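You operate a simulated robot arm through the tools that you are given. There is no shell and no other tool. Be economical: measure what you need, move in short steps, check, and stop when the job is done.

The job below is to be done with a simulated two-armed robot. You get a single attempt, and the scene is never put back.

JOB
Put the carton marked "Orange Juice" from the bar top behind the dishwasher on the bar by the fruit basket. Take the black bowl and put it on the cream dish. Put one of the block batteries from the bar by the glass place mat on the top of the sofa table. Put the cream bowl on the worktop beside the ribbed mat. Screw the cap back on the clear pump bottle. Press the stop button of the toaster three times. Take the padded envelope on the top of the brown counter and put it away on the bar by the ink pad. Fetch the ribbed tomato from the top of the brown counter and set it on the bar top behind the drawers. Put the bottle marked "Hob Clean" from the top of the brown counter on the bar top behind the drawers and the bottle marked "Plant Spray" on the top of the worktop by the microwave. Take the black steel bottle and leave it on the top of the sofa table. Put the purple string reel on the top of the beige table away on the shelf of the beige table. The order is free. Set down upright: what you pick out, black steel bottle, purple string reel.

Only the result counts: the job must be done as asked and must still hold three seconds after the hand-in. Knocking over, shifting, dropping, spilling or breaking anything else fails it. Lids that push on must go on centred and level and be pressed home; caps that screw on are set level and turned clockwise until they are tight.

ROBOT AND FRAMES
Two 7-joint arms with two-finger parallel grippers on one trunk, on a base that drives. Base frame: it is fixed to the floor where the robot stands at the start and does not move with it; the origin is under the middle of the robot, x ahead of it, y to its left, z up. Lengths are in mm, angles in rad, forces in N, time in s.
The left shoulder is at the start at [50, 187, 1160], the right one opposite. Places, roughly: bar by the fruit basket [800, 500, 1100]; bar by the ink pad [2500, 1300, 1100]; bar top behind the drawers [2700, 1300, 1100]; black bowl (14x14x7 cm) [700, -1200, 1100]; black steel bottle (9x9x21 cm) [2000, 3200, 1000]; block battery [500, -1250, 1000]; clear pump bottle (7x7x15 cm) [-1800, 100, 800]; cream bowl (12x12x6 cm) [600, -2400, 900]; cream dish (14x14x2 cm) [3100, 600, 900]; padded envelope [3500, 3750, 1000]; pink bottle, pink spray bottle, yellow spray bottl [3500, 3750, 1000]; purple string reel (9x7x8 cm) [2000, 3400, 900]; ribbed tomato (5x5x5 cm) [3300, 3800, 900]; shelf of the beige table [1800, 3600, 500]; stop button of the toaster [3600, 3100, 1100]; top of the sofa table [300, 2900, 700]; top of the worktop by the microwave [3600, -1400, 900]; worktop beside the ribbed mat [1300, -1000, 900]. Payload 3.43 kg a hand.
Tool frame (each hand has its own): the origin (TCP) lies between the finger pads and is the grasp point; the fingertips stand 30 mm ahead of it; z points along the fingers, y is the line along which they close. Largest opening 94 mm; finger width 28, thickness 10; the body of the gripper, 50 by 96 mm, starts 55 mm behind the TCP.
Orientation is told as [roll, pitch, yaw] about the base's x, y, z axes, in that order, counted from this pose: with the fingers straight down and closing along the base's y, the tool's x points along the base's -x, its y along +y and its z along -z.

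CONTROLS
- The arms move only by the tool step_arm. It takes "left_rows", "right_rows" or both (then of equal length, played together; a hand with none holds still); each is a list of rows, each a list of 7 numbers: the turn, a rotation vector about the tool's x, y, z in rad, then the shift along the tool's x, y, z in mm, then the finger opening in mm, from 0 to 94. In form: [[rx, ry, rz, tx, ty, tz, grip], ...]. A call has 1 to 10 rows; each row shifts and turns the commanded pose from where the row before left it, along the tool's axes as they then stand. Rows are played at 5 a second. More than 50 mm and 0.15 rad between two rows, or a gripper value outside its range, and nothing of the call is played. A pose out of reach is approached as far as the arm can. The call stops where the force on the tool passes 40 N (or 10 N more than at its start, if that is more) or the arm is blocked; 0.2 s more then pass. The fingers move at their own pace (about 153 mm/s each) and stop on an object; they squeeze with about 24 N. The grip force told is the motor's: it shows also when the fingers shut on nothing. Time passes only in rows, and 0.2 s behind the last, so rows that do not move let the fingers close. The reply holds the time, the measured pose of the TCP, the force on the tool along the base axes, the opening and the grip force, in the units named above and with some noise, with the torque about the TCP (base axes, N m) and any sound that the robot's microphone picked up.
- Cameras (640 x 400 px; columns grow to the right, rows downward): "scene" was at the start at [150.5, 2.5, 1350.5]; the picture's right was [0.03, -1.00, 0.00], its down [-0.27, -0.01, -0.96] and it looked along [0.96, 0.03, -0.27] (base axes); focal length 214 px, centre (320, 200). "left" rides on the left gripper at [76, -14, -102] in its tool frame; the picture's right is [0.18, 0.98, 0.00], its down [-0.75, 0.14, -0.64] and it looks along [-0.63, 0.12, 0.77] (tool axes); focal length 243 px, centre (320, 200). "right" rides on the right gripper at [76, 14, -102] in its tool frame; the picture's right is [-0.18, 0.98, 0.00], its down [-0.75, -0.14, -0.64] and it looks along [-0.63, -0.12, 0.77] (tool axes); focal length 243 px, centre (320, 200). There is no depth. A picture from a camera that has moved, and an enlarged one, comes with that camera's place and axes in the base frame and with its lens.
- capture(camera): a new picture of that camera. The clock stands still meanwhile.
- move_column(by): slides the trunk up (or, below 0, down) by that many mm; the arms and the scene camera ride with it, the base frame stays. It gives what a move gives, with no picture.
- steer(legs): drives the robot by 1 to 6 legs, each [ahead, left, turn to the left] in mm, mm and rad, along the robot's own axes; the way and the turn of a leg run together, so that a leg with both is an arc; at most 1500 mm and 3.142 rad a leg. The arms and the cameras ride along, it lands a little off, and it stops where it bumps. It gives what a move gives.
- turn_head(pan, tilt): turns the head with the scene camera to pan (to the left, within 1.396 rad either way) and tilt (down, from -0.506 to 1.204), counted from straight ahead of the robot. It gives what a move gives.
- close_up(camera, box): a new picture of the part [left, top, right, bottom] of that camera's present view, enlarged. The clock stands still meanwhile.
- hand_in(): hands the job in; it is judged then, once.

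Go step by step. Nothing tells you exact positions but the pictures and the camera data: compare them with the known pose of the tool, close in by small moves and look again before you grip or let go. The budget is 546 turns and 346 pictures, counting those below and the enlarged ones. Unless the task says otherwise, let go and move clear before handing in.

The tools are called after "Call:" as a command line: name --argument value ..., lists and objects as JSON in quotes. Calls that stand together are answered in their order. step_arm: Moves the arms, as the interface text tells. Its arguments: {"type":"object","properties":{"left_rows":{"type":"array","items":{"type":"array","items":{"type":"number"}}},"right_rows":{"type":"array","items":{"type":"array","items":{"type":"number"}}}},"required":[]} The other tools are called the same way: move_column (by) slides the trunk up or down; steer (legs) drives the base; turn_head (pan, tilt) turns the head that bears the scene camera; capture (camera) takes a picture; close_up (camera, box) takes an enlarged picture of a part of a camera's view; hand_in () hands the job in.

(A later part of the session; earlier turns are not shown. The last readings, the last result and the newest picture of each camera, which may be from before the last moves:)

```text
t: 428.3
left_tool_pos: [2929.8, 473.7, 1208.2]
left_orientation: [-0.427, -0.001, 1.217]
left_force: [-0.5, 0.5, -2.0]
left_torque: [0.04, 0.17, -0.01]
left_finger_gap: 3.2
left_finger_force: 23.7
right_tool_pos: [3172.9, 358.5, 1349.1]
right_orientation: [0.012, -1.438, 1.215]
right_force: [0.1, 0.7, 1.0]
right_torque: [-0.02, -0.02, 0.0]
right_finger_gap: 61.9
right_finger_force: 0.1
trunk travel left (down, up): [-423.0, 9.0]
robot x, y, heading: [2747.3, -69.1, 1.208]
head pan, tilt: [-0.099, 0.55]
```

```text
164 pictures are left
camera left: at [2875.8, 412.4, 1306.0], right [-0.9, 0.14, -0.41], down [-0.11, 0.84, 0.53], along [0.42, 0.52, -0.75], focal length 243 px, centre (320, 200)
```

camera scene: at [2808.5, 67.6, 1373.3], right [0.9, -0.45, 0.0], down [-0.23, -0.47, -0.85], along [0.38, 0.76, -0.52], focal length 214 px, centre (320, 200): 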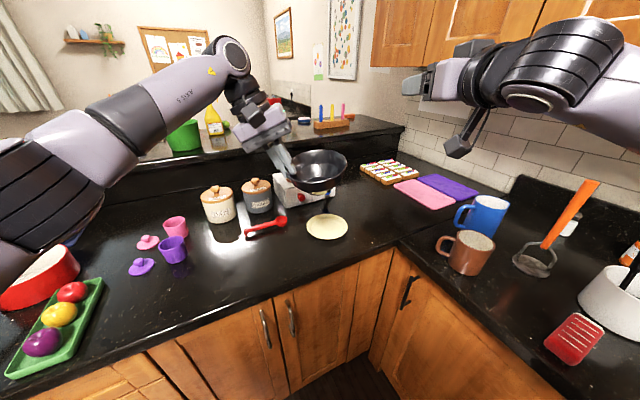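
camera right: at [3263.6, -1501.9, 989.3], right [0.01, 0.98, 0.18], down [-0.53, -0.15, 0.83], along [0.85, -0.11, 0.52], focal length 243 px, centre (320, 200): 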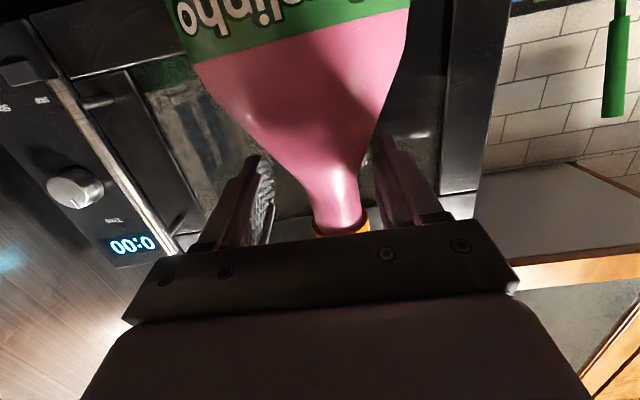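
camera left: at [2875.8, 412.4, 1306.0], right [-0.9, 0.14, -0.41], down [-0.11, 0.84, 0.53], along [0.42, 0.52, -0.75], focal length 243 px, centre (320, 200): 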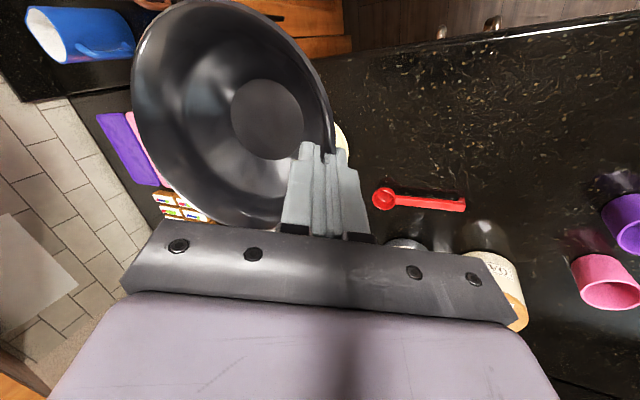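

The dish is at [3081, 558]. I'll drive the bowl over it and check from above.

Call:
steer --legs '[[132, -46, 0]]'

Call:
step_arm --left_rows '[[0, 0, 0, 0, 17, 37, 0], [0, 0, 0, 0, 17, 37, 0], [0, 0, 0, 0, 17, 37, 0], [0, 0, 0, 0, 0, 0, 0]]'

Call:
capture --camera "left"

Call:
close_up --camera "scene" --box '[220, 130, 420, 270]'

```text
t: 429.6
left_tool_pos: [3020.8, 580.4, 1205.8]
left_orientation: [-0.426, 0.0, 1.215]
left_force: [-0.4, 0.0, -2.8]
left_torque: [0.07, 0.21, -0.03]
left_finger_gap: 3.3
left_finger_force: 24.1
right_tool_pos: [3262.9, 465.5, 1347.6]
right_orientation: [0.017, -1.438, 1.21]
right_force: [0.2, 0.3, -0.8]
right_torque: [0.01, 0.01, -0.01]
right_finger_gap: 61.8
right_finger_force: 0.1
trunk travel left (down, up): [-423.0, 9.0]
robot x, y, heading: [2836.6, 41.7, 1.208]
head pan, tilt: [-0.099, 0.55]
```

```text
t: 430.6
left_tool_pos: [3017.5, 579.6, 1083.8]
left_orientation: [-0.427, -0.001, 1.214]
left_force: [-0.3, 0.5, -2.3]
left_torque: [0.04, 0.18, 0.02]
left_finger_gap: 3.4
left_finger_force: 24.1
right_tool_pos: [3262.8, 463.7, 1348.8]
right_orientation: [0.014, -1.437, 1.214]
right_force: [-0.1, 0.0, 0.3]
right_torque: [0.01, -0.01, -0.02]
right_finger_gap: 62.3
right_finger_force: 0.0
trunk travel left (down, up): [-423.0, 9.0]
robot x, y, heading: [2840.7, 36.3, 1.208]
head pan, tilt: [-0.099, 0.55]
```

```text
163 pictures are left
camera left: at [2963.1, 518.4, 1181.5], right [-0.9, 0.14, -0.41], down [-0.11, 0.84, 0.53], along [0.42, 0.52, -0.75], focal length 243 px, centre (320, 200)
```

left: 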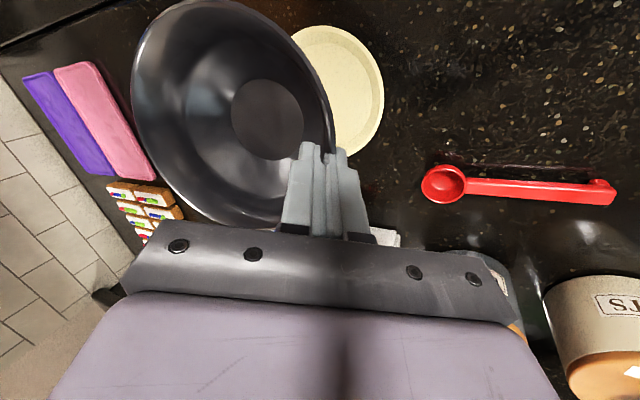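

```text
2.86 times, centred on (320, 200) of scene
camera zoom: at [2897.3, 173.2, 1373.4], right [0.89, -0.45, 0.0], down [-0.23, -0.47, -0.85], along [0.38, 0.76, -0.52], focal length 613 px, centre (320, 200)
```

zoom: 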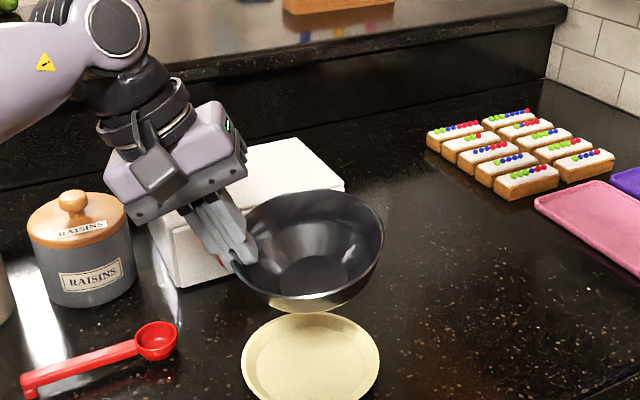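

Nicely above the dish. Lowering further and re-checking alignment.

Call:
step_arm --left_rows '[[0, 0, 0, 0, 17, 37, 0], [0, 0, 0, 0, 12.5, 27, 0], [0, 0, 0, 0, 0, 0, 0]]'

Call:
capture --camera "left"

Call:
close_up --camera "scene" --box '[260, 170, 380, 275]'

```text
t: 431.4
left_tool_pos: [3017.9, 579.8, 1013.9]
left_orientation: [-0.424, -0.001, 1.216]
left_force: [0.8, 0.2, -2.0]
left_torque: [0.05, 0.16, 0.03]
left_finger_gap: 3.5
left_finger_force: 23.6
right_tool_pos: [3261.8, 464.2, 1348.9]
right_orientation: [0.012, -1.436, 1.215]
right_force: [0.5, 0.1, 0.6]
right_torque: [-0.01, 0.03, 0.0]
right_finger_gap: 61.7
right_finger_force: 0.1
trunk travel left (down, up): [-423.0, 9.0]
robot x, y, heading: [2835.1, 39.1, 1.211]
head pan, tilt: [-0.099, 0.55]
```

```text
161 pictures are left
camera left: at [2963.9, 518.3, 1112.5], right [-0.9, 0.14, -0.41], down [-0.11, 0.84, 0.53], along [0.42, 0.52, -0.75], focal length 243 px, centre (320, 200)
```

left: 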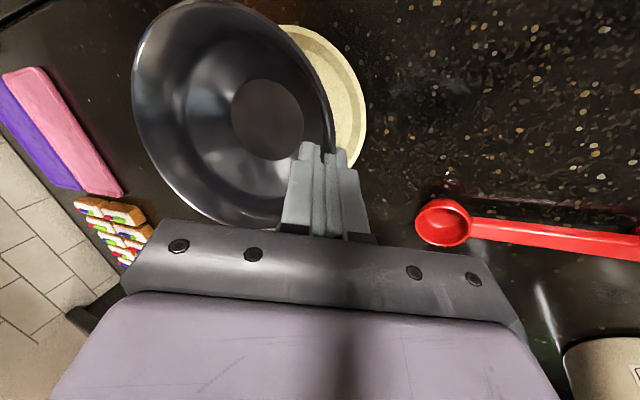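

```text
3.81 times, centred on (320, 222) of scene
camera zoom: at [2897.3, 173.4, 1373.3], right [0.89, -0.45, 0.0], down [-0.23, -0.47, -0.85], along [0.38, 0.76, -0.52], focal length 817 px, centre (320, 114)
```

zoom: 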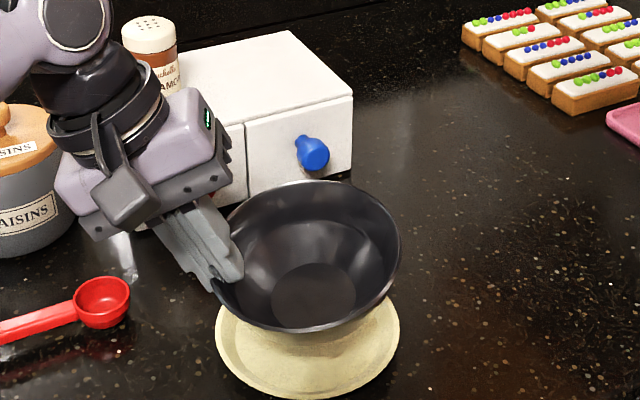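

Bowl base and dish centre agree within 5 mm. Lowering to contact.

Call:
step_arm --left_rows '[[0, 0, 0, 0, 6.2, 13.6, 0], [0, 0, 0, 0, 3, 6.6, 0], [0, 0, 0, 0, 0, 0, 0]]'

Call:
step_arm --left_rows '[[0, 0, 0, 0, 1.7, 3.6, 0], [0, 0, 0, 0, 0, 0, 0]]'

Call:
step_arm --left_rows '[[0, 0, 0, 0, 1.7, 3.6, 0], [0, 0, 0, 0, 0, 0, 0]]'

Call:
step_arm --left_rows '[[0, 0, 0, 0, 1.2, 2.7, 0], [0, 0, 0, 0, 0, 0, 0]]'

```text
t: 432.2
left_tool_pos: [3018.3, 580.6, 992.3]
left_orientation: [-0.426, -0.001, 1.216]
left_force: [0.3, 0.5, -3.1]
left_torque: [0.07, 0.16, 0.04]
left_finger_gap: 3.5
left_finger_force: 23.6
right_tool_pos: [3261.9, 464.4, 1347.9]
right_orientation: [0.012, -1.437, 1.214]
right_force: [0.2, -1.0, -0.6]
right_torque: [0.02, 0.02, -0.02]
right_finger_gap: 61.9
right_finger_force: 0.1
trunk travel left (down, up): [-423.0, 9.0]
robot x, y, heading: [2837.1, 41.6, 1.209]
head pan, tilt: [-0.099, 0.55]
```

```text
t: 432.8
left_tool_pos: [3017.4, 581.1, 988.2]
left_orientation: [-0.426, -0.002, 1.215]
left_force: [-0.3, 0.0, -3.1]
left_torque: [0.1, 0.13, 0.02]
left_finger_gap: 3.7
left_finger_force: 24.2
right_tool_pos: [3262.6, 463.3, 1349.6]
right_orientation: [0.012, -1.438, 1.215]
right_force: [0.9, -0.2, 0.4]
right_torque: [0.02, 0.0, -0.03]
right_finger_gap: 61.7
right_finger_force: 0.1
trunk travel left (down, up): [-423.0, 9.0]
robot x, y, heading: [2840.8, 34.1, 1.208]
head pan, tilt: [-0.099, 0.55]
```

```text
t: 433.4
left_tool_pos: [3017.2, 580.0, 985.8]
left_orientation: [-0.429, 0.0, 1.214]
left_force: [-0.6, 0.5, -1.0]
left_torque: [0.05, 0.11, 0.01]
left_finger_gap: 3.4
left_finger_force: 23.6
right_tool_pos: [3260.9, 463.5, 1348.9]
right_orientation: [0.012, -1.439, 1.215]
right_force: [-0.6, -0.5, -0.6]
right_torque: [-0.01, 0.01, 0.01]
right_finger_gap: 61.9
right_finger_force: 0.0
trunk travel left (down, up): [-423.0, 9.0]
robot x, y, heading: [2833.8, 40.1, 1.21]
head pan, tilt: [-0.099, 0.55]
```

```text
t: 434.0
left_tool_pos: [3017.2, 579.8, 985.1]
left_orientation: [-0.429, -0.007, 1.215]
left_force: [-3.5, 2.0, 10.4]
left_torque: [-0.23, -0.18, 0.02]
left_finger_gap: 3.6
left_finger_force: 24.2
right_tool_pos: [3260.8, 463.0, 1349.9]
right_orientation: [0.009, -1.436, 1.217]
right_force: [0.4, 0.0, -0.3]
right_torque: [0.05, -0.01, 0.0]
right_finger_gap: 61.9
right_finger_force: 0.1
trunk travel left (down, up): [-423.0, 9.0]
robot x, y, heading: [2839.1, 38.1, 1.206]
head pan, tilt: [-0.099, 0.55]
```

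Contact on the dish. Open and withdraw along the finger direction.

Call:
step_arm --left_rows '[[0, 0, 0, 0, -0.6, -1.3, 0], [0, 0, 0, 0, 0, 0, 20], [0, 0, 0, 0, 0, 0, 40], [0, 0, 0, 0, 0, -20, 40], [0, 0, 0, 0, 0, -40, 40], [0, 0, 0, 0, 0, -45, 40], [0, 0, 0, 0, -10, -45, 40], [0, 0, 0, 0, -10, -45, 40]]'

Call:
close_up --camera "scene" --box '[240, 150, 400, 270]'

```text
t: 435.8
left_tool_pos: [2958.1, 602.7, 1166.9]
left_orientation: [-0.427, -0.002, 1.214]
left_force: [0.2, 0.0, 0.3]
left_torque: [0.02, 0.01, 0.0]
left_finger_gap: 40.1
left_finger_force: 0.0
right_tool_pos: [3261.8, 462.8, 1349.3]
right_orientation: [0.013, -1.437, 1.214]
right_force: [-0.2, 0.2, 0.4]
right_torque: [0.02, 0.01, -0.02]
right_finger_gap: 62.1
right_finger_force: 0.0
trunk travel left (down, up): [-423.0, 9.0]
robot x, y, heading: [2839.2, 40.2, 1.208]
head pan, tilt: [-0.099, 0.55]
```

```text
3.33 times, centred on (320, 210) of scene
camera zoom: at [2897.1, 172.7, 1373.4], right [0.89, -0.45, 0.0], down [-0.23, -0.47, -0.85], along [0.38, 0.76, -0.52], focal length 715 px, centre (320, 167)
```

zoom: 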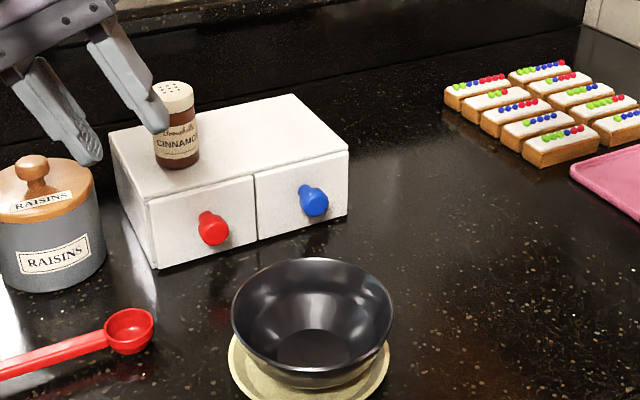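

Black bowl sits centred on the cream dish. Next, the cream bowl on the dresser near [600, -2400]: driving back out facing -y.

Call:
step_arm --left_rows '[[0, 0, 0, 0, -17, -37, 40], [0, 0, 0, 0, -17, -37, 40]]'

Call:
steer --legs '[[-193, 87, 0], [0, 0, -1.39], [0, 0, -1.39], [1290, 0, 0]]'

Call:
steer --legs '[[250, -400, 0], [0, -1400, 0]]'

Call:
turn_head --pan 0.0 --tilt 0.5

Call:
capture --camera "scene"

```text
t: 436.4
left_tool_pos: [2961.1, 601.8, 1248.5]
left_orientation: [-0.427, -0.002, 1.214]
left_force: [0.6, -0.5, 0.4]
left_torque: [0.0, 0.0, -0.03]
left_finger_gap: 40.0
left_finger_force: 0.0
right_tool_pos: [3262.4, 462.5, 1349.1]
right_orientation: [0.017, -1.44, 1.21]
right_force: [0.1, -0.6, 0.1]
right_torque: [0.01, -0.01, 0.0]
right_finger_gap: 62.2
right_finger_force: 0.1
trunk travel left (down, up): [-423.0, 9.0]
robot x, y, heading: [2838.7, 38.4, 1.209]
head pan, tilt: [-0.099, 0.55]
```

```text
t: 450.6
left_tool_pos: [2914.2, -1927.6, 1247.4]
left_orientation: [-0.427, -0.002, -1.488]
left_force: [-0.4, 0.5, 0.8]
left_torque: [-0.01, -0.03, 0.0]
left_finger_gap: 40.1
left_finger_force: 0.0
right_tool_pos: [2583.6, -1928.8, 1348.3]
right_orientation: [0.013, -1.439, -1.49]
right_force: [0.6, 0.0, -0.3]
right_torque: [0.0, -0.02, 0.01]
right_finger_gap: 62.1
right_finger_force: 0.0
trunk travel left (down, up): [-423.0, 9.0]
robot x, y, heading: [2785.3, -1364.5, -1.492]
head pan, tilt: [-0.099, 0.55]
```

```text
t: 460.1
left_tool_pos: [1108.3, -2304.6, 1247.1]
left_orientation: [-0.425, -0.002, -1.489]
left_force: [0.0, 0.6, 0.1]
left_torque: [-0.01, -0.03, 0.0]
left_finger_gap: 39.9
left_finger_force: 0.0
right_tool_pos: [776.6, -2307.7, 1348.2]
right_orientation: [0.014, -1.438, -1.488]
right_force: [0.0, -1.0, 0.9]
right_torque: [-0.03, 0.01, -0.02]
right_finger_gap: 61.9
right_finger_force: 0.1
trunk travel left (down, up): [-423.0, 9.0]
robot x, y, heading: [979.0, -1742.6, -1.5]
head pan, tilt: [-0.099, 0.55]
```

```text
t: 460.8
left_tool_pos: [1110.5, -2306.0, 1246.5]
left_orientation: [-0.426, -0.002, -1.489]
left_force: [-0.4, -0.1, -0.3]
left_torque: [0.02, -0.02, 0.01]
left_finger_gap: 40.1
left_finger_force: 0.0
right_tool_pos: [778.0, -2307.4, 1348.1]
right_orientation: [0.013, -1.439, -1.486]
right_force: [0.2, -0.3, 0.7]
right_torque: [0.0, 0.0, 0.01]
right_finger_gap: 62.0
right_finger_force: 0.0
trunk travel left (down, up): [-423.0, 9.0]
robot x, y, heading: [983.0, -1740.8, -1.497]
head pan, tilt: [0.0, 0.499]
```

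```text
158 pictures are left
camera scene: at [990.8, -1891.4, 1377.9], right [-1.0, -0.07, 0.0], down [-0.04, 0.48, -0.88], along [0.07, -0.88, -0.48], focal length 214 px, centre (320, 200)
```

scene: 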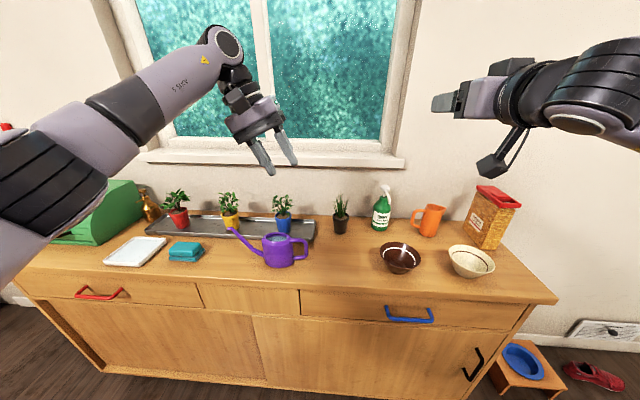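

The cream bowl is near [575, -2410]. Moving over to it.

Call:
steer --legs '[[0, 0, -0.075], [40, -420, 0]]'

Call:
capture --camera "left"

Call:
capture --camera "scene"

```text
t: 463.8
left_tool_pos: [662.6, -2353.0, 1248.4]
left_orientation: [-0.425, -0.002, -1.566]
left_force: [0.4, 0.3, 0.2]
left_torque: [-0.01, -0.02, 0.01]
left_finger_gap: 39.9
left_finger_force: 0.0
right_tool_pos: [330.5, -2328.5, 1348.0]
right_orientation: [0.017, -1.44, -1.569]
right_force: [-0.1, 0.0, 0.4]
right_torque: [-0.01, -0.03, -0.01]
right_finger_gap: 62.0
right_finger_force: 0.0
trunk travel left (down, up): [-423.0, 9.0]
robot x, y, heading: [580.5, -1782.7, -1.575]
head pan, tilt: [0.0, 0.499]
```

```text
157 pictures are left
camera left: at [690.7, -2275.9, 1345.8], right [0.89, 0.19, -0.41], down [0.4, -0.75, 0.53], along [-0.21, -0.63, -0.75], focal length 243 px, centre (320, 200)
```

left: 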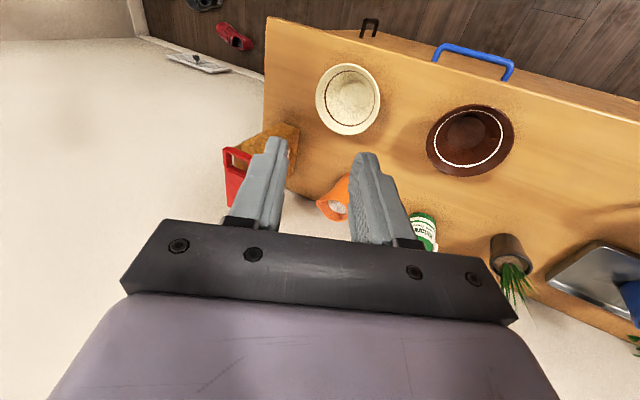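

```text
156 pictures are left
camera scene: at [575.9, -1930.8, 1377.9], right [-1.0, 0.0, 0.0], down [0.0, 0.48, -0.88], along [0.0, -0.88, -0.48], focal length 214 px, centre (320, 200)
```

scene: 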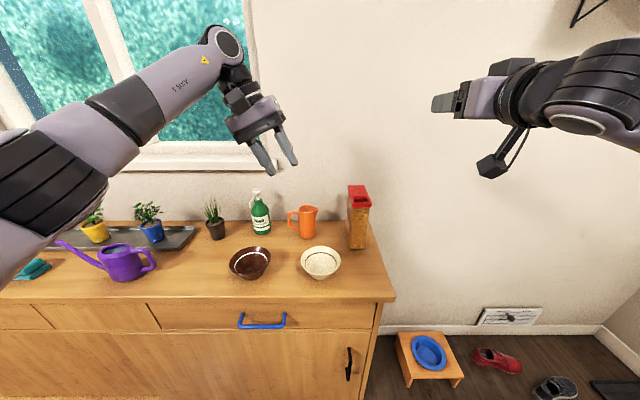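

Cream bowl: centre [575, -2401], rim z 918. Bringing the hand down beside its left rim.

Call:
steer --legs '[[48, 0, 0]]'

Call:
step_arm --left_rows '[[0, 0, 0, 0, 0, 40, 50], [0, 0, 0, 0, 16.6, 36.4, 50], [0, 0, 0, 0, 16.6, 36.4, 50], [0, 0, 0, 0, 16.6, 36.4, 50], [0, 0, 0, 0, 16.6, 36.4, 50], [0, 0, 0, 0, 16.6, 36.4, 50], [0, 0, 0, 0, 0, 0, 50]]'

Call:
capture --camera "left"

Call:
close_up --camera "scene" --box '[230, 190, 390, 310]'

```text
t: 464.7
left_tool_pos: [661.4, -2401.0, 1246.8]
left_orientation: [-0.428, 0.001, -1.568]
left_force: [-0.6, 0.0, -0.6]
left_torque: [0.01, 0.0, 0.0]
left_finger_gap: 40.1
left_finger_force: 0.0
right_tool_pos: [330.0, -2376.9, 1347.7]
right_orientation: [0.013, -1.437, -1.566]
right_force: [0.1, -0.5, -0.5]
right_torque: [-0.01, -0.02, -0.01]
right_finger_gap: 62.1
right_finger_force: 0.0
trunk travel left (down, up): [-423.0, 9.0]
robot x, y, heading: [580.3, -1826.7, -1.572]
head pan, tilt: [0.0, 0.499]
```

```text
t: 466.3
left_tool_pos: [644.2, -2398.2, 1009.1]
left_orientation: [-0.429, -0.003, -1.566]
left_force: [-0.1, -1.4, 0.2]
left_torque: [-0.01, -0.02, -0.02]
left_finger_gap: 50.1
left_finger_force: 0.0
right_tool_pos: [330.9, -2375.6, 1348.9]
right_orientation: [0.01, -1.438, -1.565]
right_force: [0.8, 0.0, 0.9]
right_torque: [0.01, 0.01, -0.02]
right_finger_gap: 62.1
right_finger_force: 0.0
trunk travel left (down, up): [-423.0, 9.0]
robot x, y, heading: [582.3, -1827.1, -1.579]
head pan, tilt: [0.0, 0.499]
```

```text
155 pictures are left
camera left: at [674.3, -2321.2, 1109.0], right [0.89, 0.19, -0.41], down [0.4, -0.75, 0.53], along [-0.21, -0.63, -0.75], focal length 243 px, centre (320, 200)
```

left: 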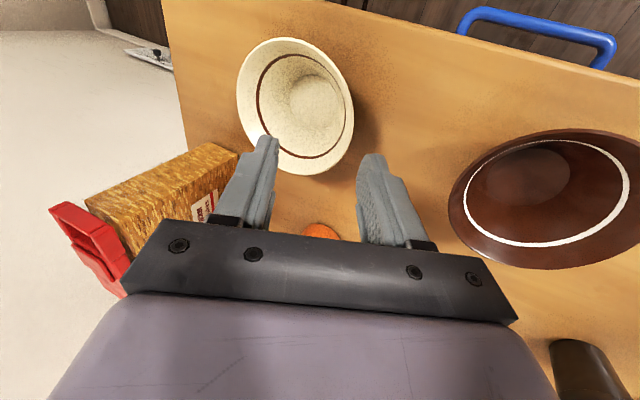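

```text
3.33 times, centred on (310, 250) of scene
camera zoom: at [576.1, -1977.3, 1378.0], right [-1.0, 0.0, 0.0], down [0.0, 0.48, -0.88], along [0.0, -0.88, -0.48], focal length 715 px, centre (353, 33)
```

zoom: 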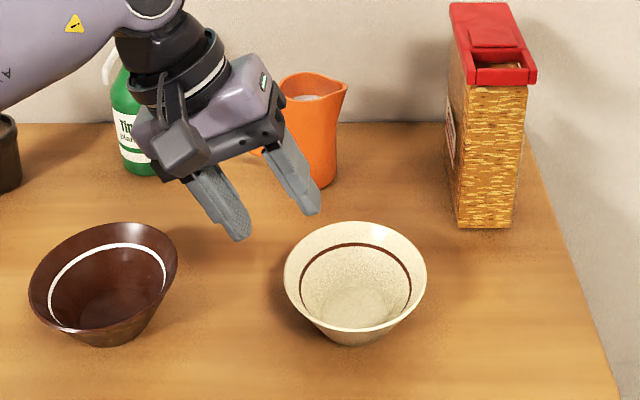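

Call:
step_arm --left_rows '[[0, 0, 0, 0, 10.1, 26.1, 50], [0, 0, 0, 0, 10.1, 26.1, 50], [0, 0, 0, 0, 10.1, 26.1, 50], [0, 0, 0, 0, 0, 0, 50]]'

Call:
capture --camera "left"

Call:
close_up --camera "scene" --box '[230, 190, 390, 310]'

```text
t: 467.3
left_tool_pos: [640.2, -2397.5, 927.5]
left_orientation: [-0.428, -0.002, -1.567]
left_force: [0.4, -0.2, -0.5]
left_torque: [0.0, -0.02, 0.01]
left_finger_gap: 50.2
left_finger_force: 0.1
right_tool_pos: [330.8, -2375.9, 1350.1]
right_orientation: [0.011, -1.438, -1.565]
right_force: [-0.6, 0.6, -0.6]
right_torque: [0.0, 0.0, 0.01]
right_finger_gap: 62.0
right_finger_force: 0.0
trunk travel left (down, up): [-423.0, 9.0]
robot x, y, heading: [579.1, -1828.4, -1.575]
head pan, tilt: [0.0, 0.499]
```

```text
153 pictures are left
camera left: at [668.3, -2320.6, 1025.6], right [0.89, 0.19, -0.41], down [0.4, -0.75, 0.53], along [-0.21, -0.63, -0.75], focal length 243 px, centre (320, 200)
```

left: 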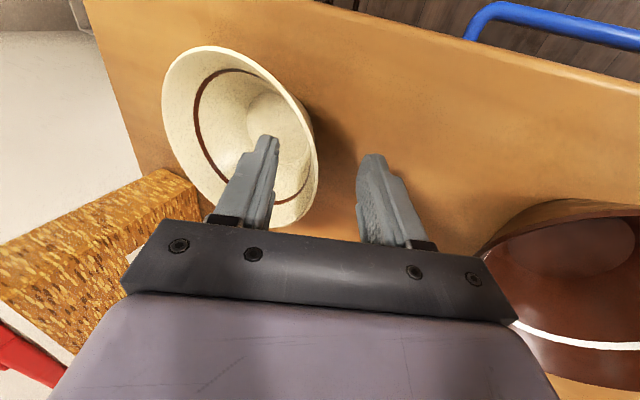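

```text
3.33 times, centred on (310, 250) of scene
camera zoom: at [576.1, -1977.3, 1377.9], right [-1.0, 0.0, 0.0], down [0.0, 0.48, -0.88], along [0.0, -0.88, -0.48], focal length 715 px, centre (353, 33)
```

zoom: 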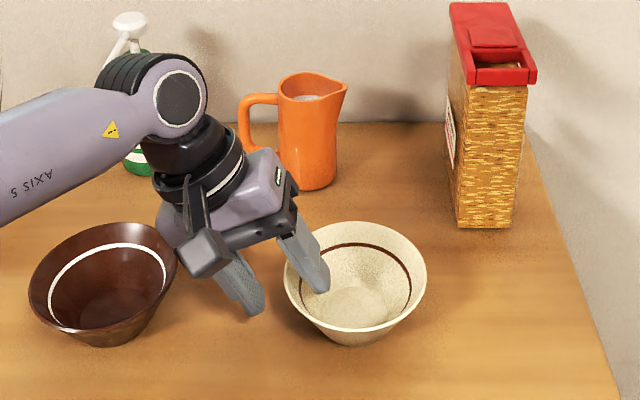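

Call:
step_arm --left_rows '[[0, 0, 0, 0, 0, 0, 20], [0, 0, 0, 0, 0, 0, 0], [0, 0, 0, 0, 0, 0, 0], [0, 0, 0, 0, 0, 0, 0]]'

Call:
step_arm --left_rows '[[0, 0, 0, 0, -4, -9, 0], [0, 0, 0, 0, -12, -27, 0], [0, 0, 0, 0, -16, -36, 0], [0, 0, 0, 0, -16, -36, 0], [0, 0, 0, 0, -16, -36, 0], [0, 0, 0, 0, -16, -36, 0]]'

Call:
capture --camera "left"

Call:
capture --camera "scene"

```text
t: 468.3
left_tool_pos: [637.9, -2395.9, 929.5]
left_orientation: [-0.429, -0.005, -1.567]
left_force: [-2.5, -1.2, 10.0]
left_torque: [0.15, 0.69, 0.12]
left_finger_gap: 9.4
left_finger_force: 24.2
right_tool_pos: [330.1, -2373.9, 1348.3]
right_orientation: [0.014, -1.437, -1.567]
right_force: [-0.8, -0.6, 1.1]
right_torque: [0.01, -0.01, 0.0]
right_finger_gap: 62.0
right_finger_force: 0.0
trunk travel left (down, up): [-423.0, 9.0]
robot x, y, heading: [576.7, -1829.0, -1.573]
head pan, tilt: [0.0, 0.499]
```

```text
t: 469.7
left_tool_pos: [638.1, -2398.7, 1124.5]
left_orientation: [-0.424, -0.003, -1.567]
left_force: [-0.4, 0.2, -0.2]
left_torque: [-0.04, -0.04, -0.01]
left_finger_gap: 7.4
left_finger_force: 23.9
right_tool_pos: [330.4, -2375.3, 1348.0]
right_orientation: [0.013, -1.438, -1.567]
right_force: [-0.1, 0.4, -0.1]
right_torque: [0.0, -0.02, 0.0]
right_finger_gap: 62.3
right_finger_force: 0.3
trunk travel left (down, up): [-423.0, 9.0]
robot x, y, heading: [579.2, -1824.2, -1.574]
head pan, tilt: [0.0, 0.499]
```

```text
151 pictures are left
camera left: at [668.0, -2322.6, 1222.9], right [0.89, 0.19, -0.41], down [0.4, -0.75, 0.53], along [-0.21, -0.63, -0.75], focal length 243 px, centre (320, 200)
```

left: 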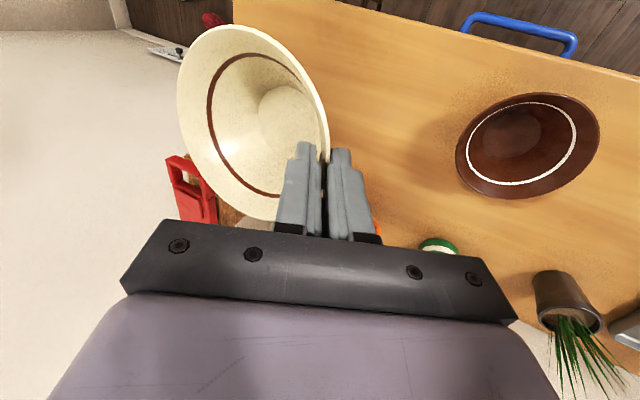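

```text
150 pictures are left
camera scene: at [575.9, -1977.1, 1377.9], right [-1.0, 0.0, 0.0], down [0.0, 0.48, -0.88], along [0.0, -0.88, -0.48], focal length 214 px, centre (320, 200)
```

scene: 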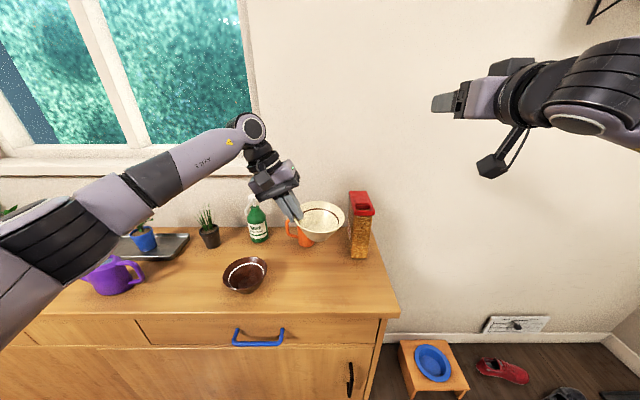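

Call:
close_up --camera "scene" --box '[240, 170, 400, 290]'

```text
3.33 times, centred on (320, 230) of scene
camera zoom: at [575.9, -1977.1, 1377.9], right [-1.0, 0.0, 0.0], down [0.0, 0.48, -0.88], along [0.0, -0.88, -0.48], focal length 715 px, centre (320, 100)
```

zoom: 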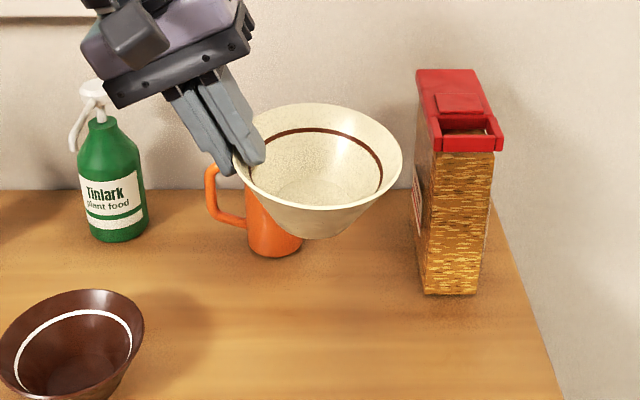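

Bowl held nearly level. I'll back off, turn around, and place it on the worktop around [1310, -985].

Call:
step_arm --left_rows '[[0, 0, 0, 0, -16, -36, 0], [0, 0, 0, 0, -14, -30, 0]]'

Call:
steer --legs '[[-90, 0, 0], [0, 725, 0], [0, 0, 1.57], [0, 0, 1.575]]'

Call:
turn_head --pan -0.1 --tilt 0.55

Call:
capture --camera "scene"

```text
t: 470.3
left_tool_pos: [636.5, -2397.2, 1196.5]
left_orientation: [-0.427, -0.001, -1.567]
left_force: [-1.1, 1.3, -1.5]
left_torque: [0.03, -0.05, 0.0]
left_finger_gap: 7.8
left_finger_force: 23.7
right_tool_pos: [330.2, -2376.8, 1348.2]
right_orientation: [0.012, -1.439, -1.568]
right_force: [0.1, 0.5, -0.1]
right_torque: [0.01, -0.01, 0.01]
right_finger_gap: 62.1
right_finger_force: 0.0
trunk travel left (down, up): [-423.0, 9.0]
robot x, y, heading: [575.4, -1823.6, -1.573]
head pan, tilt: [0.0, 0.499]
```

```text
t: 482.7
left_tool_pos: [1238.9, -1181.2, 1194.7]
left_orientation: [-0.428, -0.002, 1.595]
left_force: [-0.9, 0.5, -0.8]
left_torque: [0.03, 0.03, 0.03]
left_finger_gap: 7.4
left_finger_force: 23.6
right_tool_pos: [1548.6, -1197.5, 1348.5]
right_orientation: [0.01, -1.44, 1.595]
right_force: [-0.2, -0.9, 0.8]
right_torque: [0.0, 0.01, -0.04]
right_finger_gap: 62.0
right_finger_force: 0.0
trunk travel left (down, up): [-423.0, 9.0]
robot x, y, heading: [1309.8, -1750.8, 1.588]
head pan, tilt: [0.0, 0.499]
```

```text
t: 483.4
left_tool_pos: [1240.1, -1180.8, 1194.6]
left_orientation: [-0.427, -0.002, 1.593]
left_force: [-0.5, -0.2, -0.4]
left_torque: [-0.01, 0.07, -0.01]
left_finger_gap: 7.5
left_finger_force: 24.1
right_tool_pos: [1548.2, -1196.0, 1348.1]
right_orientation: [0.01, -1.439, 1.595]
right_force: [0.1, 0.4, -0.9]
right_torque: [-0.01, -0.01, 0.01]
right_finger_gap: 62.1
right_finger_force: 0.0
trunk travel left (down, up): [-423.0, 9.0]
robot x, y, heading: [1311.3, -1745.7, 1.583]
head pan, tilt: [-0.099, 0.55]
```

```text
148 pictures are left
camera scene: at [1316.1, -1600.9, 1373.4], right [1.0, -0.08, 0.0], down [-0.04, -0.52, -0.85], along [0.07, 0.85, -0.52], focal length 214 px, centre (320, 200)
```

scene: 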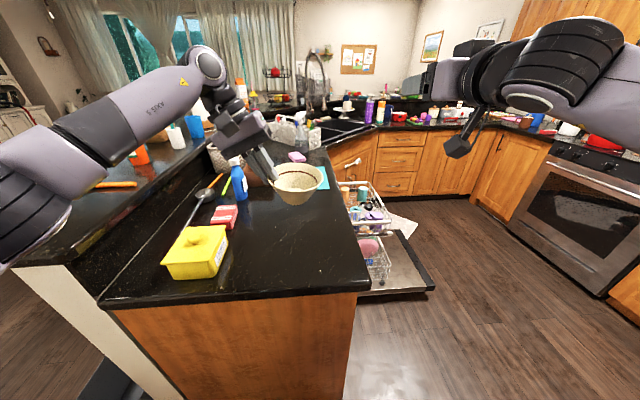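

Call:
close_up --camera "scene" --box '[190, 110, 350, 230]'

Call:
steer --legs '[[185, 15, 0]]'

Call:
capture --camera "left"

```text
3.33 times, centred on (270, 170) of scene
camera zoom: at [1316.1, -1600.9, 1373.4], right [1.0, -0.08, 0.0], down [-0.04, -0.52, -0.85], along [0.07, 0.85, -0.52], focal length 715 px, centre (487, 300)
```

zoom: 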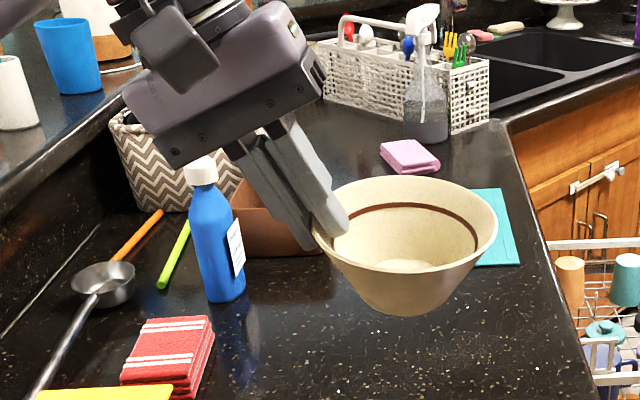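

```text
t: 485.1
left_tool_pos: [1224.6, -994.9, 1195.8]
left_orientation: [-0.426, -0.003, 1.589]
left_force: [0.1, -0.1, -0.1]
left_torque: [0.0, 0.04, 0.01]
left_finger_gap: 7.4
left_finger_force: 23.9
right_tool_pos: [1531.4, -1012.6, 1350.1]
right_orientation: [0.009, -1.439, 1.592]
right_force: [-0.6, 0.6, 0.3]
right_torque: [-0.01, 0.0, 0.01]
right_finger_gap: 61.9
right_finger_force: 0.1
trunk travel left (down, up): [-423.0, 9.0]
robot x, y, heading: [1297.3, -1560.3, 1.58]
head pan, tilt: [-0.099, 0.55]
stopped in leg 1: the robot was blocked; the commanded pose is now the measured one
```

```text
146 pictures are left
camera left: at [1196.8, -1072.1, 1294.0], right [-0.89, -0.2, -0.41], down [-0.41, 0.75, 0.53], along [0.2, 0.64, -0.75], focal length 243 px, centre (320, 200)
```

left: 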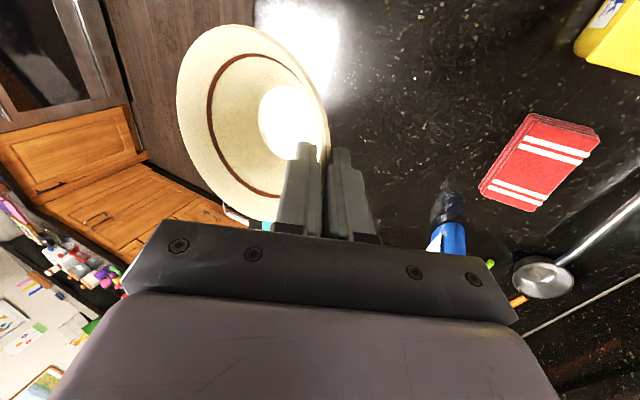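

The spot beneath is free. Lowering the bowl.

Call:
step_arm --left_rows '[[0, 0, 0, -5, 16.6, 36.4, 0], [0, 0, 0, -5, 16.6, 36.4, 0], [0, 0, 0, -5, 16.6, 36.4, 0], [0, 0, 0, -5, 16.6, 36.4, 0], [0, 0, 0, 0, 0, 0, 0]]'

Call:
close_up --camera "scene" --box '[210, 140, 390, 275]'

```text
t: 486.3
left_tool_pos: [1227.8, -973.3, 1038.4]
left_orientation: [-0.427, -0.002, 1.588]
left_force: [0.8, -0.3, -0.2]
left_torque: [0.0, 0.03, -0.01]
left_finger_gap: 7.4
left_finger_force: 24.1
right_tool_pos: [1534.1, -1012.7, 1348.7]
right_orientation: [0.01, -1.439, 1.591]
right_force: [0.5, -1.1, 1.0]
right_torque: [-0.02, 0.01, 0.0]
right_finger_gap: 61.9
right_finger_force: 0.0
trunk travel left (down, up): [-423.0, 9.0]
robot x, y, heading: [1294.3, -1561.3, 1.583]
head pan, tilt: [-0.099, 0.55]
```

```text
2.96 times, centred on (300, 208) of scene
camera zoom: at [1299.5, -1415.2, 1373.4], right [1.0, -0.09, 0.0], down [-0.05, -0.52, -0.85], along [0.08, 0.85, -0.52], focal length 636 px, centre (379, 178)
```

zoom: 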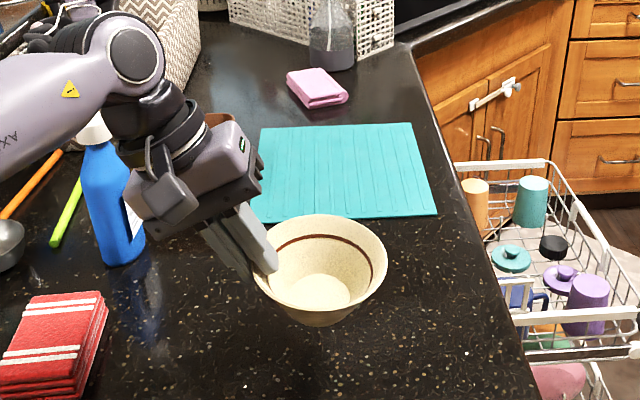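

The turquoise ribbed mat is right beside it. Continue down to contact.

Call:
step_arm --left_rows '[[0, 0, 0, 0, 12.5, 27, 0], [0, 0, 0, 0, 6, 13.5, 0], [0, 0, 0, 0, 0, 0, 0]]'

Call:
step_arm --left_rows '[[0, 0, 0, 0, 2, 4.5, 0], [0, 0, 0, 0, 0, 0, 0]]'

Call:
step_arm --left_rows '[[0, 0, 0, 0, 1.7, 3.6, 0], [0, 0, 0, 0, 0, 0, 0]]'

Call:
step_arm --left_rows '[[0, 0, 0, 0, 1.7, 3.6, 0], [0, 0, 0, 0, 0, 0, 0]]'

```text
t: 487.1
left_tool_pos: [1224.4, -975.3, 991.8]
left_orientation: [-0.426, -0.002, 1.587]
left_force: [0.5, -0.6, 0.4]
left_torque: [0.01, 0.05, -0.03]
left_finger_gap: 7.2
left_finger_force: 24.4
right_tool_pos: [1532.2, -1011.9, 1347.6]
right_orientation: [0.009, -1.438, 1.591]
right_force: [-0.2, 0.3, 0.6]
right_torque: [0.03, -0.03, 0.0]
right_finger_gap: 62.0
right_finger_force: 0.1
trunk travel left (down, up): [-423.0, 9.0]
robot x, y, heading: [1290.9, -1561.2, 1.58]
head pan, tilt: [-0.099, 0.55]
```

```text
t: 487.7
left_tool_pos: [1224.2, -974.5, 986.4]
left_orientation: [-0.428, -0.002, 1.591]
left_force: [-0.6, -0.7, -0.5]
left_torque: [-0.04, 0.03, 0.03]
left_finger_gap: 7.4
left_finger_force: 23.5
right_tool_pos: [1533.0, -1011.2, 1348.8]
right_orientation: [0.008, -1.437, 1.592]
right_force: [0.4, 0.3, 0.2]
right_torque: [-0.03, 0.0, 0.02]
right_finger_gap: 61.9
right_finger_force: 0.0
trunk travel left (down, up): [-423.0, 9.0]
robot x, y, heading: [1294.2, -1563.4, 1.578]
head pan, tilt: [-0.099, 0.55]
```

```text
t: 488.3
left_tool_pos: [1223.6, -975.0, 984.3]
left_orientation: [-0.428, -0.006, 1.59]
left_force: [-4.3, 1.4, 11.0]
left_torque: [-0.16, -0.48, -0.01]
left_finger_gap: 7.5
left_finger_force: 24.3
right_tool_pos: [1531.9, -1013.5, 1349.9]
right_orientation: [0.005, -1.437, 1.596]
right_force: [0.1, -0.4, 0.8]
right_torque: [0.01, -0.03, -0.02]
right_finger_gap: 62.0
right_finger_force: 0.1
trunk travel left (down, up): [-423.0, 9.0]
robot x, y, heading: [1295.4, -1561.6, 1.58]
head pan, tilt: [-0.099, 0.55]
```

```text
t: 488.9
left_tool_pos: [1222.9, -975.3, 980.2]
left_orientation: [-0.429, -0.004, 1.592]
left_force: [-6.8, 3.7, 19.0]
left_torque: [-0.15, -0.56, 0.05]
left_finger_gap: 8.8
left_finger_force: 24.0
right_tool_pos: [1532.2, -1013.0, 1350.2]
right_orientation: [0.004, -1.439, 1.596]
right_force: [0.8, -0.1, -0.2]
right_torque: [0.02, 0.01, -0.03]
right_finger_gap: 62.0
right_finger_force: 0.0
trunk travel left (down, up): [-423.0, 9.0]
robot x, y, heading: [1295.5, -1562.7, 1.587]
head pan, tilt: [-0.099, 0.55]
```

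Contact. Release and withdraw.

Call:
step_arm --left_rows '[[0, 0, 0, 0, -1.6, -3.5, 0], [0, 0, 0, 0, 0, 0, 20], [0, 0, 0, 0, 0, 0, 40], [0, 0, 0, 0, 0, -20, 40], [0, 0, 0, 0, 0, -40, 40], [0, 0, 0, 0, 0, -45, 40], [0, 0, 0, 0, -15, -40, 40], [0, 0, 0, 0, -15, -40, 40]]'

Call:
close_up --camera "scene" --box '[210, 140, 390, 275]'

```text
t: 490.7
left_tool_pos: [1172.6, -978.7, 1163.4]
left_orientation: [-0.426, -0.002, 1.587]
left_force: [0.6, 0.1, -0.4]
left_torque: [0.04, -0.01, 0.03]
left_finger_gap: 40.0
left_finger_force: 0.1
right_tool_pos: [1533.2, -1012.7, 1348.7]
right_orientation: [0.01, -1.437, 1.592]
right_force: [0.4, -0.1, 0.2]
right_torque: [0.01, 0.01, 0.03]
right_finger_gap: 61.7
right_finger_force: 0.1
trunk travel left (down, up): [-423.0, 9.0]
robot x, y, heading: [1289.8, -1565.5, 1.581]
head pan, tilt: [-0.099, 0.55]
```

```text
2.96 times, centred on (300, 208) of scene
camera zoom: at [1299.7, -1415.6, 1373.4], right [1.0, -0.09, 0.0], down [-0.05, -0.52, -0.85], along [0.08, 0.85, -0.52], focal length 636 px, centre (379, 178)
```

zoom: 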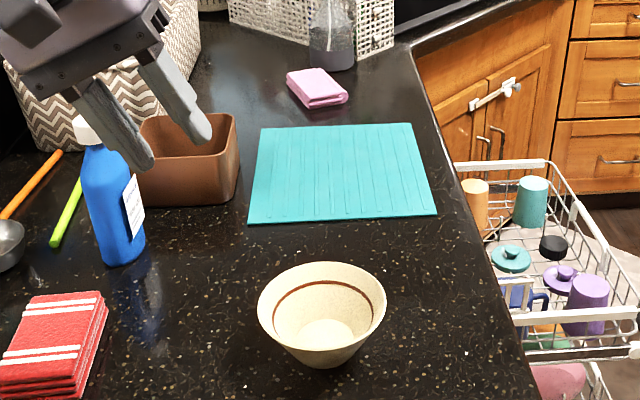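

Cream bowl placed beside the mat. Now the block battery on the glass mat: straighten the hand, back off, and shift left.

Call:
step_arm --left_rows '[[-0.143, 0, 0, 0, 0, -30, 60], [-0.143, 0, 0, 0, 0, -30, 60], [-0.143, 0, 0, 0, 0, -20, 60]]'

Call:
steer --legs '[[-170, 0, -0.01], [0, 750, 0]]'

Call:
turn_head --pan 0.0 --tilt 0.6

Call:
capture --camera "left"

Call:
capture --camera "scene"

```text
t: 491.5
left_tool_pos: [1150.8, -981.8, 1238.0]
left_orientation: [0.005, -0.002, 1.586]
left_force: [-0.2, 0.0, -0.8]
left_torque: [0.01, 0.01, -0.01]
left_finger_gap: 59.9
left_finger_force: 0.0
left hand out of reach, approached as far as the arm can: row 3
right_tool_pos: [1533.9, -1013.1, 1348.7]
right_orientation: [0.018, -1.438, 1.583]
right_force: [-0.4, 0.0, 0.3]
right_torque: [-0.01, 0.01, -0.02]
right_finger_gap: 62.0
right_finger_force: 0.1
trunk travel left (down, up): [-423.0, 9.0]
robot x, y, heading: [1295.8, -1561.7, 1.581]
head pan, tilt: [-0.099, 0.55]
```

```text
t: 496.6
left_tool_pos: [411.9, -1146.9, 1236.6]
left_orientation: [0.002, -0.001, 1.576]
left_force: [-0.4, 0.5, 0.4]
left_torque: [0.02, -0.02, 0.02]
left_finger_gap: 60.1
left_finger_force: 0.0
right_tool_pos: [794.5, -1183.8, 1348.0]
right_orientation: [0.008, -1.44, 1.58]
right_force: [0.0, 0.5, -0.7]
right_torque: [-0.08, -0.02, 0.01]
right_finger_gap: 61.7
right_finger_force: 0.0
trunk travel left (down, up): [-423.0, 9.0]
robot x, y, heading: [550.6, -1727.1, 1.566]
head pan, tilt: [-0.099, 0.55]
```

```text
t: 497.3
left_tool_pos: [412.0, -1147.8, 1237.1]
left_orientation: [0.002, -0.001, 1.573]
left_force: [0.0, 0.9, -0.4]
left_torque: [-0.01, 0.03, -0.01]
left_finger_gap: 60.0
left_finger_force: 0.1
right_tool_pos: [795.8, -1183.1, 1346.9]
right_orientation: [0.009, -1.439, 1.578]
right_force: [0.2, 0.2, 0.4]
right_torque: [0.02, 0.01, 0.02]
right_finger_gap: 62.1
right_finger_force: 0.1
trunk travel left (down, up): [-423.0, 9.0]
robot x, y, heading: [549.1, -1730.9, 1.566]
head pan, tilt: [0.0, 0.6]
```

```text
143 pictures are left
camera left: at [427.5, -1223.5, 1338.6], right [-0.98, -0.19, 0.0], down [-0.14, 0.75, 0.64], along [-0.12, 0.63, -0.77], focal length 243 px, centre (320, 200)
```

left: 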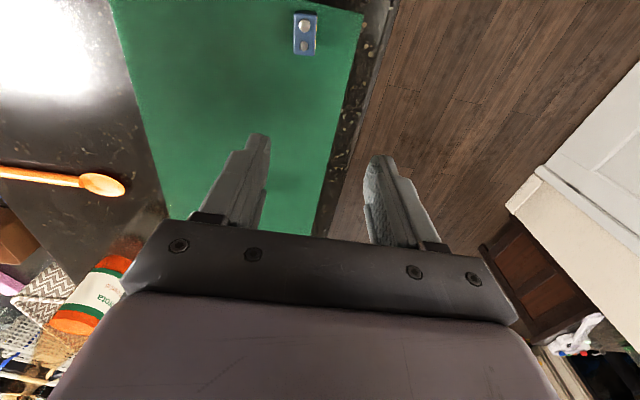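

```text
142 pictures are left
camera scene: at [547.7, -1583.4, 1368.9], right [1.0, 0.0, 0.0], down [0.0, -0.56, -0.83], along [0.0, 0.83, -0.56], focal length 214 px, centre (320, 200)
```

scene: 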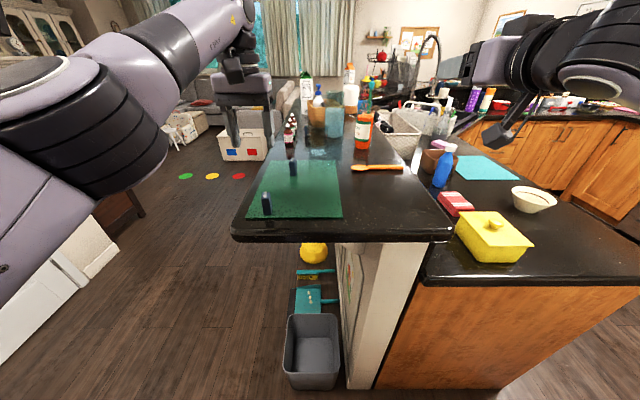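

Battery (9 V block) stands at about [433, -1205], thin side along x. Moving above it.

Call:
step_arm --left_rows '[[0, 0, 0, 30, -11, 0, 60], [0, 0, 0, 27, -10, 0, 60], [0, 0, 0, 0, 0, 40, 60], [0, 0, 0, 0, 0, 25, 60], [0, 0, 0, 0, 0, 0, 60]]'

Call:
capture --camera "left"

Call:
close_up --camera "scene" --box '[200, 120, 340, 225]'

```text
t: 498.5
left_tool_pos: [433.6, -1204.7, 1169.6]
left_orientation: [0.003, -0.003, 1.575]
left_force: [0.3, -0.1, 0.6]
left_torque: [0.0, 0.03, -0.02]
left_finger_gap: 59.9
left_finger_force: 0.1
left hand out of reach, approached as far as the arm can: row 1
right_tool_pos: [795.0, -1183.3, 1349.5]
right_orientation: [0.007, -1.437, 1.579]
right_force: [0.8, 0.2, 0.4]
right_torque: [0.05, -0.02, 0.01]
right_finger_gap: 61.8
right_finger_force: 0.1
trunk travel left (down, up): [-423.0, 9.0]
robot x, y, heading: [549.3, -1733.7, 1.565]
head pan, tilt: [0.0, 0.6]
```

```text
141 pictures are left
camera left: at [448.8, -1280.4, 1271.5], right [-0.98, -0.19, 0.0], down [-0.14, 0.75, 0.64], along [-0.12, 0.63, -0.77], focal length 243 px, centre (320, 200)
```

left: 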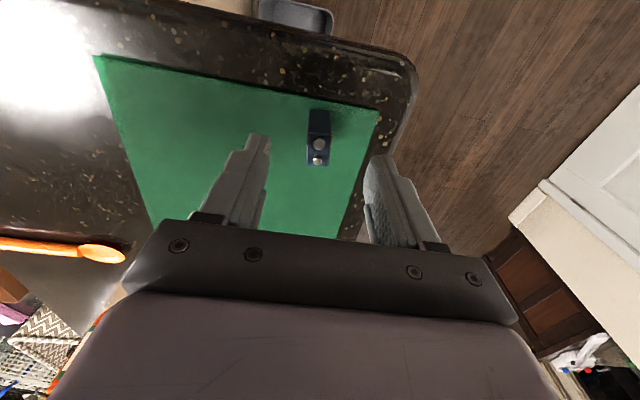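

```text
3.81 times, centred on (270, 172) of scene
camera zoom: at [547.3, -1583.2, 1368.8], right [1.0, 0.0, 0.0], down [0.0, -0.57, -0.82], along [0.0, 0.82, -0.57], focal length 817 px, centre (510, 305)
```

zoom: 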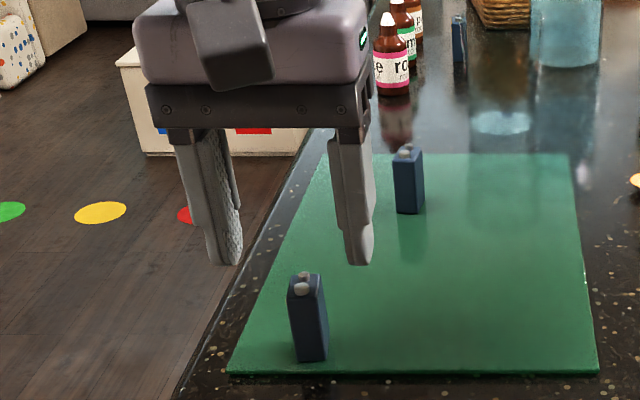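

Call:
step_arm --left_rows '[[0, 0, 0, 3, -2, 25, 60], [0, 0, 0, 0, 0, 20, 60], [0, 0, 0, 0, 0, 8, 60], [0, 0, 0, 0, 0, 0, 60]]'

Call:
capture --camera "left"

Call:
close_up --camera "scene" --box '[200, 120, 340, 225]'

```text
t: 499.5
left_tool_pos: [434.8, -1206.6, 1118.6]
left_orientation: [0.001, -0.001, 1.574]
left_force: [0.2, 0.4, 0.1]
left_torque: [0.04, -0.01, -0.02]
left_finger_gap: 59.8
left_finger_force: 0.2
right_tool_pos: [795.8, -1183.1, 1349.0]
right_orientation: [0.009, -1.438, 1.579]
right_force: [0.8, 1.2, 1.0]
right_torque: [-0.01, 0.01, 0.0]
right_finger_gap: 62.0
right_finger_force: 0.0
trunk travel left (down, up): [-423.0, 9.0]
robot x, y, heading: [549.0, -1731.7, 1.568]
head pan, tilt: [0.0, 0.6]
```

```text
139 pictures are left
camera left: at [449.6, -1282.6, 1220.2], right [-0.98, -0.19, 0.0], down [-0.14, 0.75, 0.64], along [-0.12, 0.63, -0.77], focal length 243 px, centre (320, 200)
```

left: 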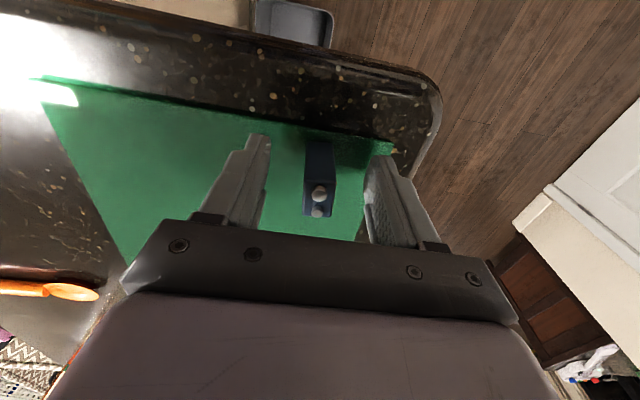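

```text
3.81 times, centred on (270, 172) of scene
camera zoom: at [547.6, -1583.4, 1368.8], right [1.0, 0.0, 0.0], down [0.0, -0.56, -0.83], along [0.0, 0.83, -0.56], focal length 817 px, centre (510, 305)
```

zoom: 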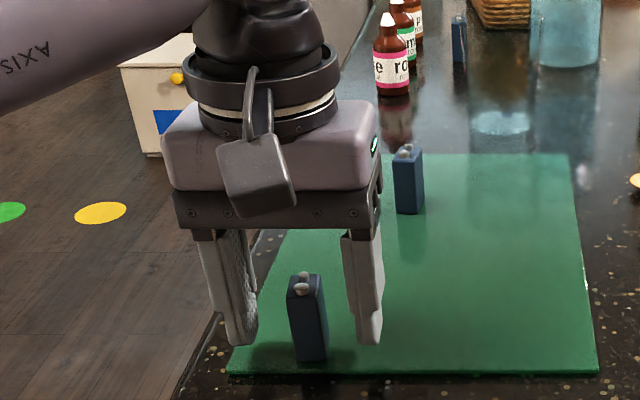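

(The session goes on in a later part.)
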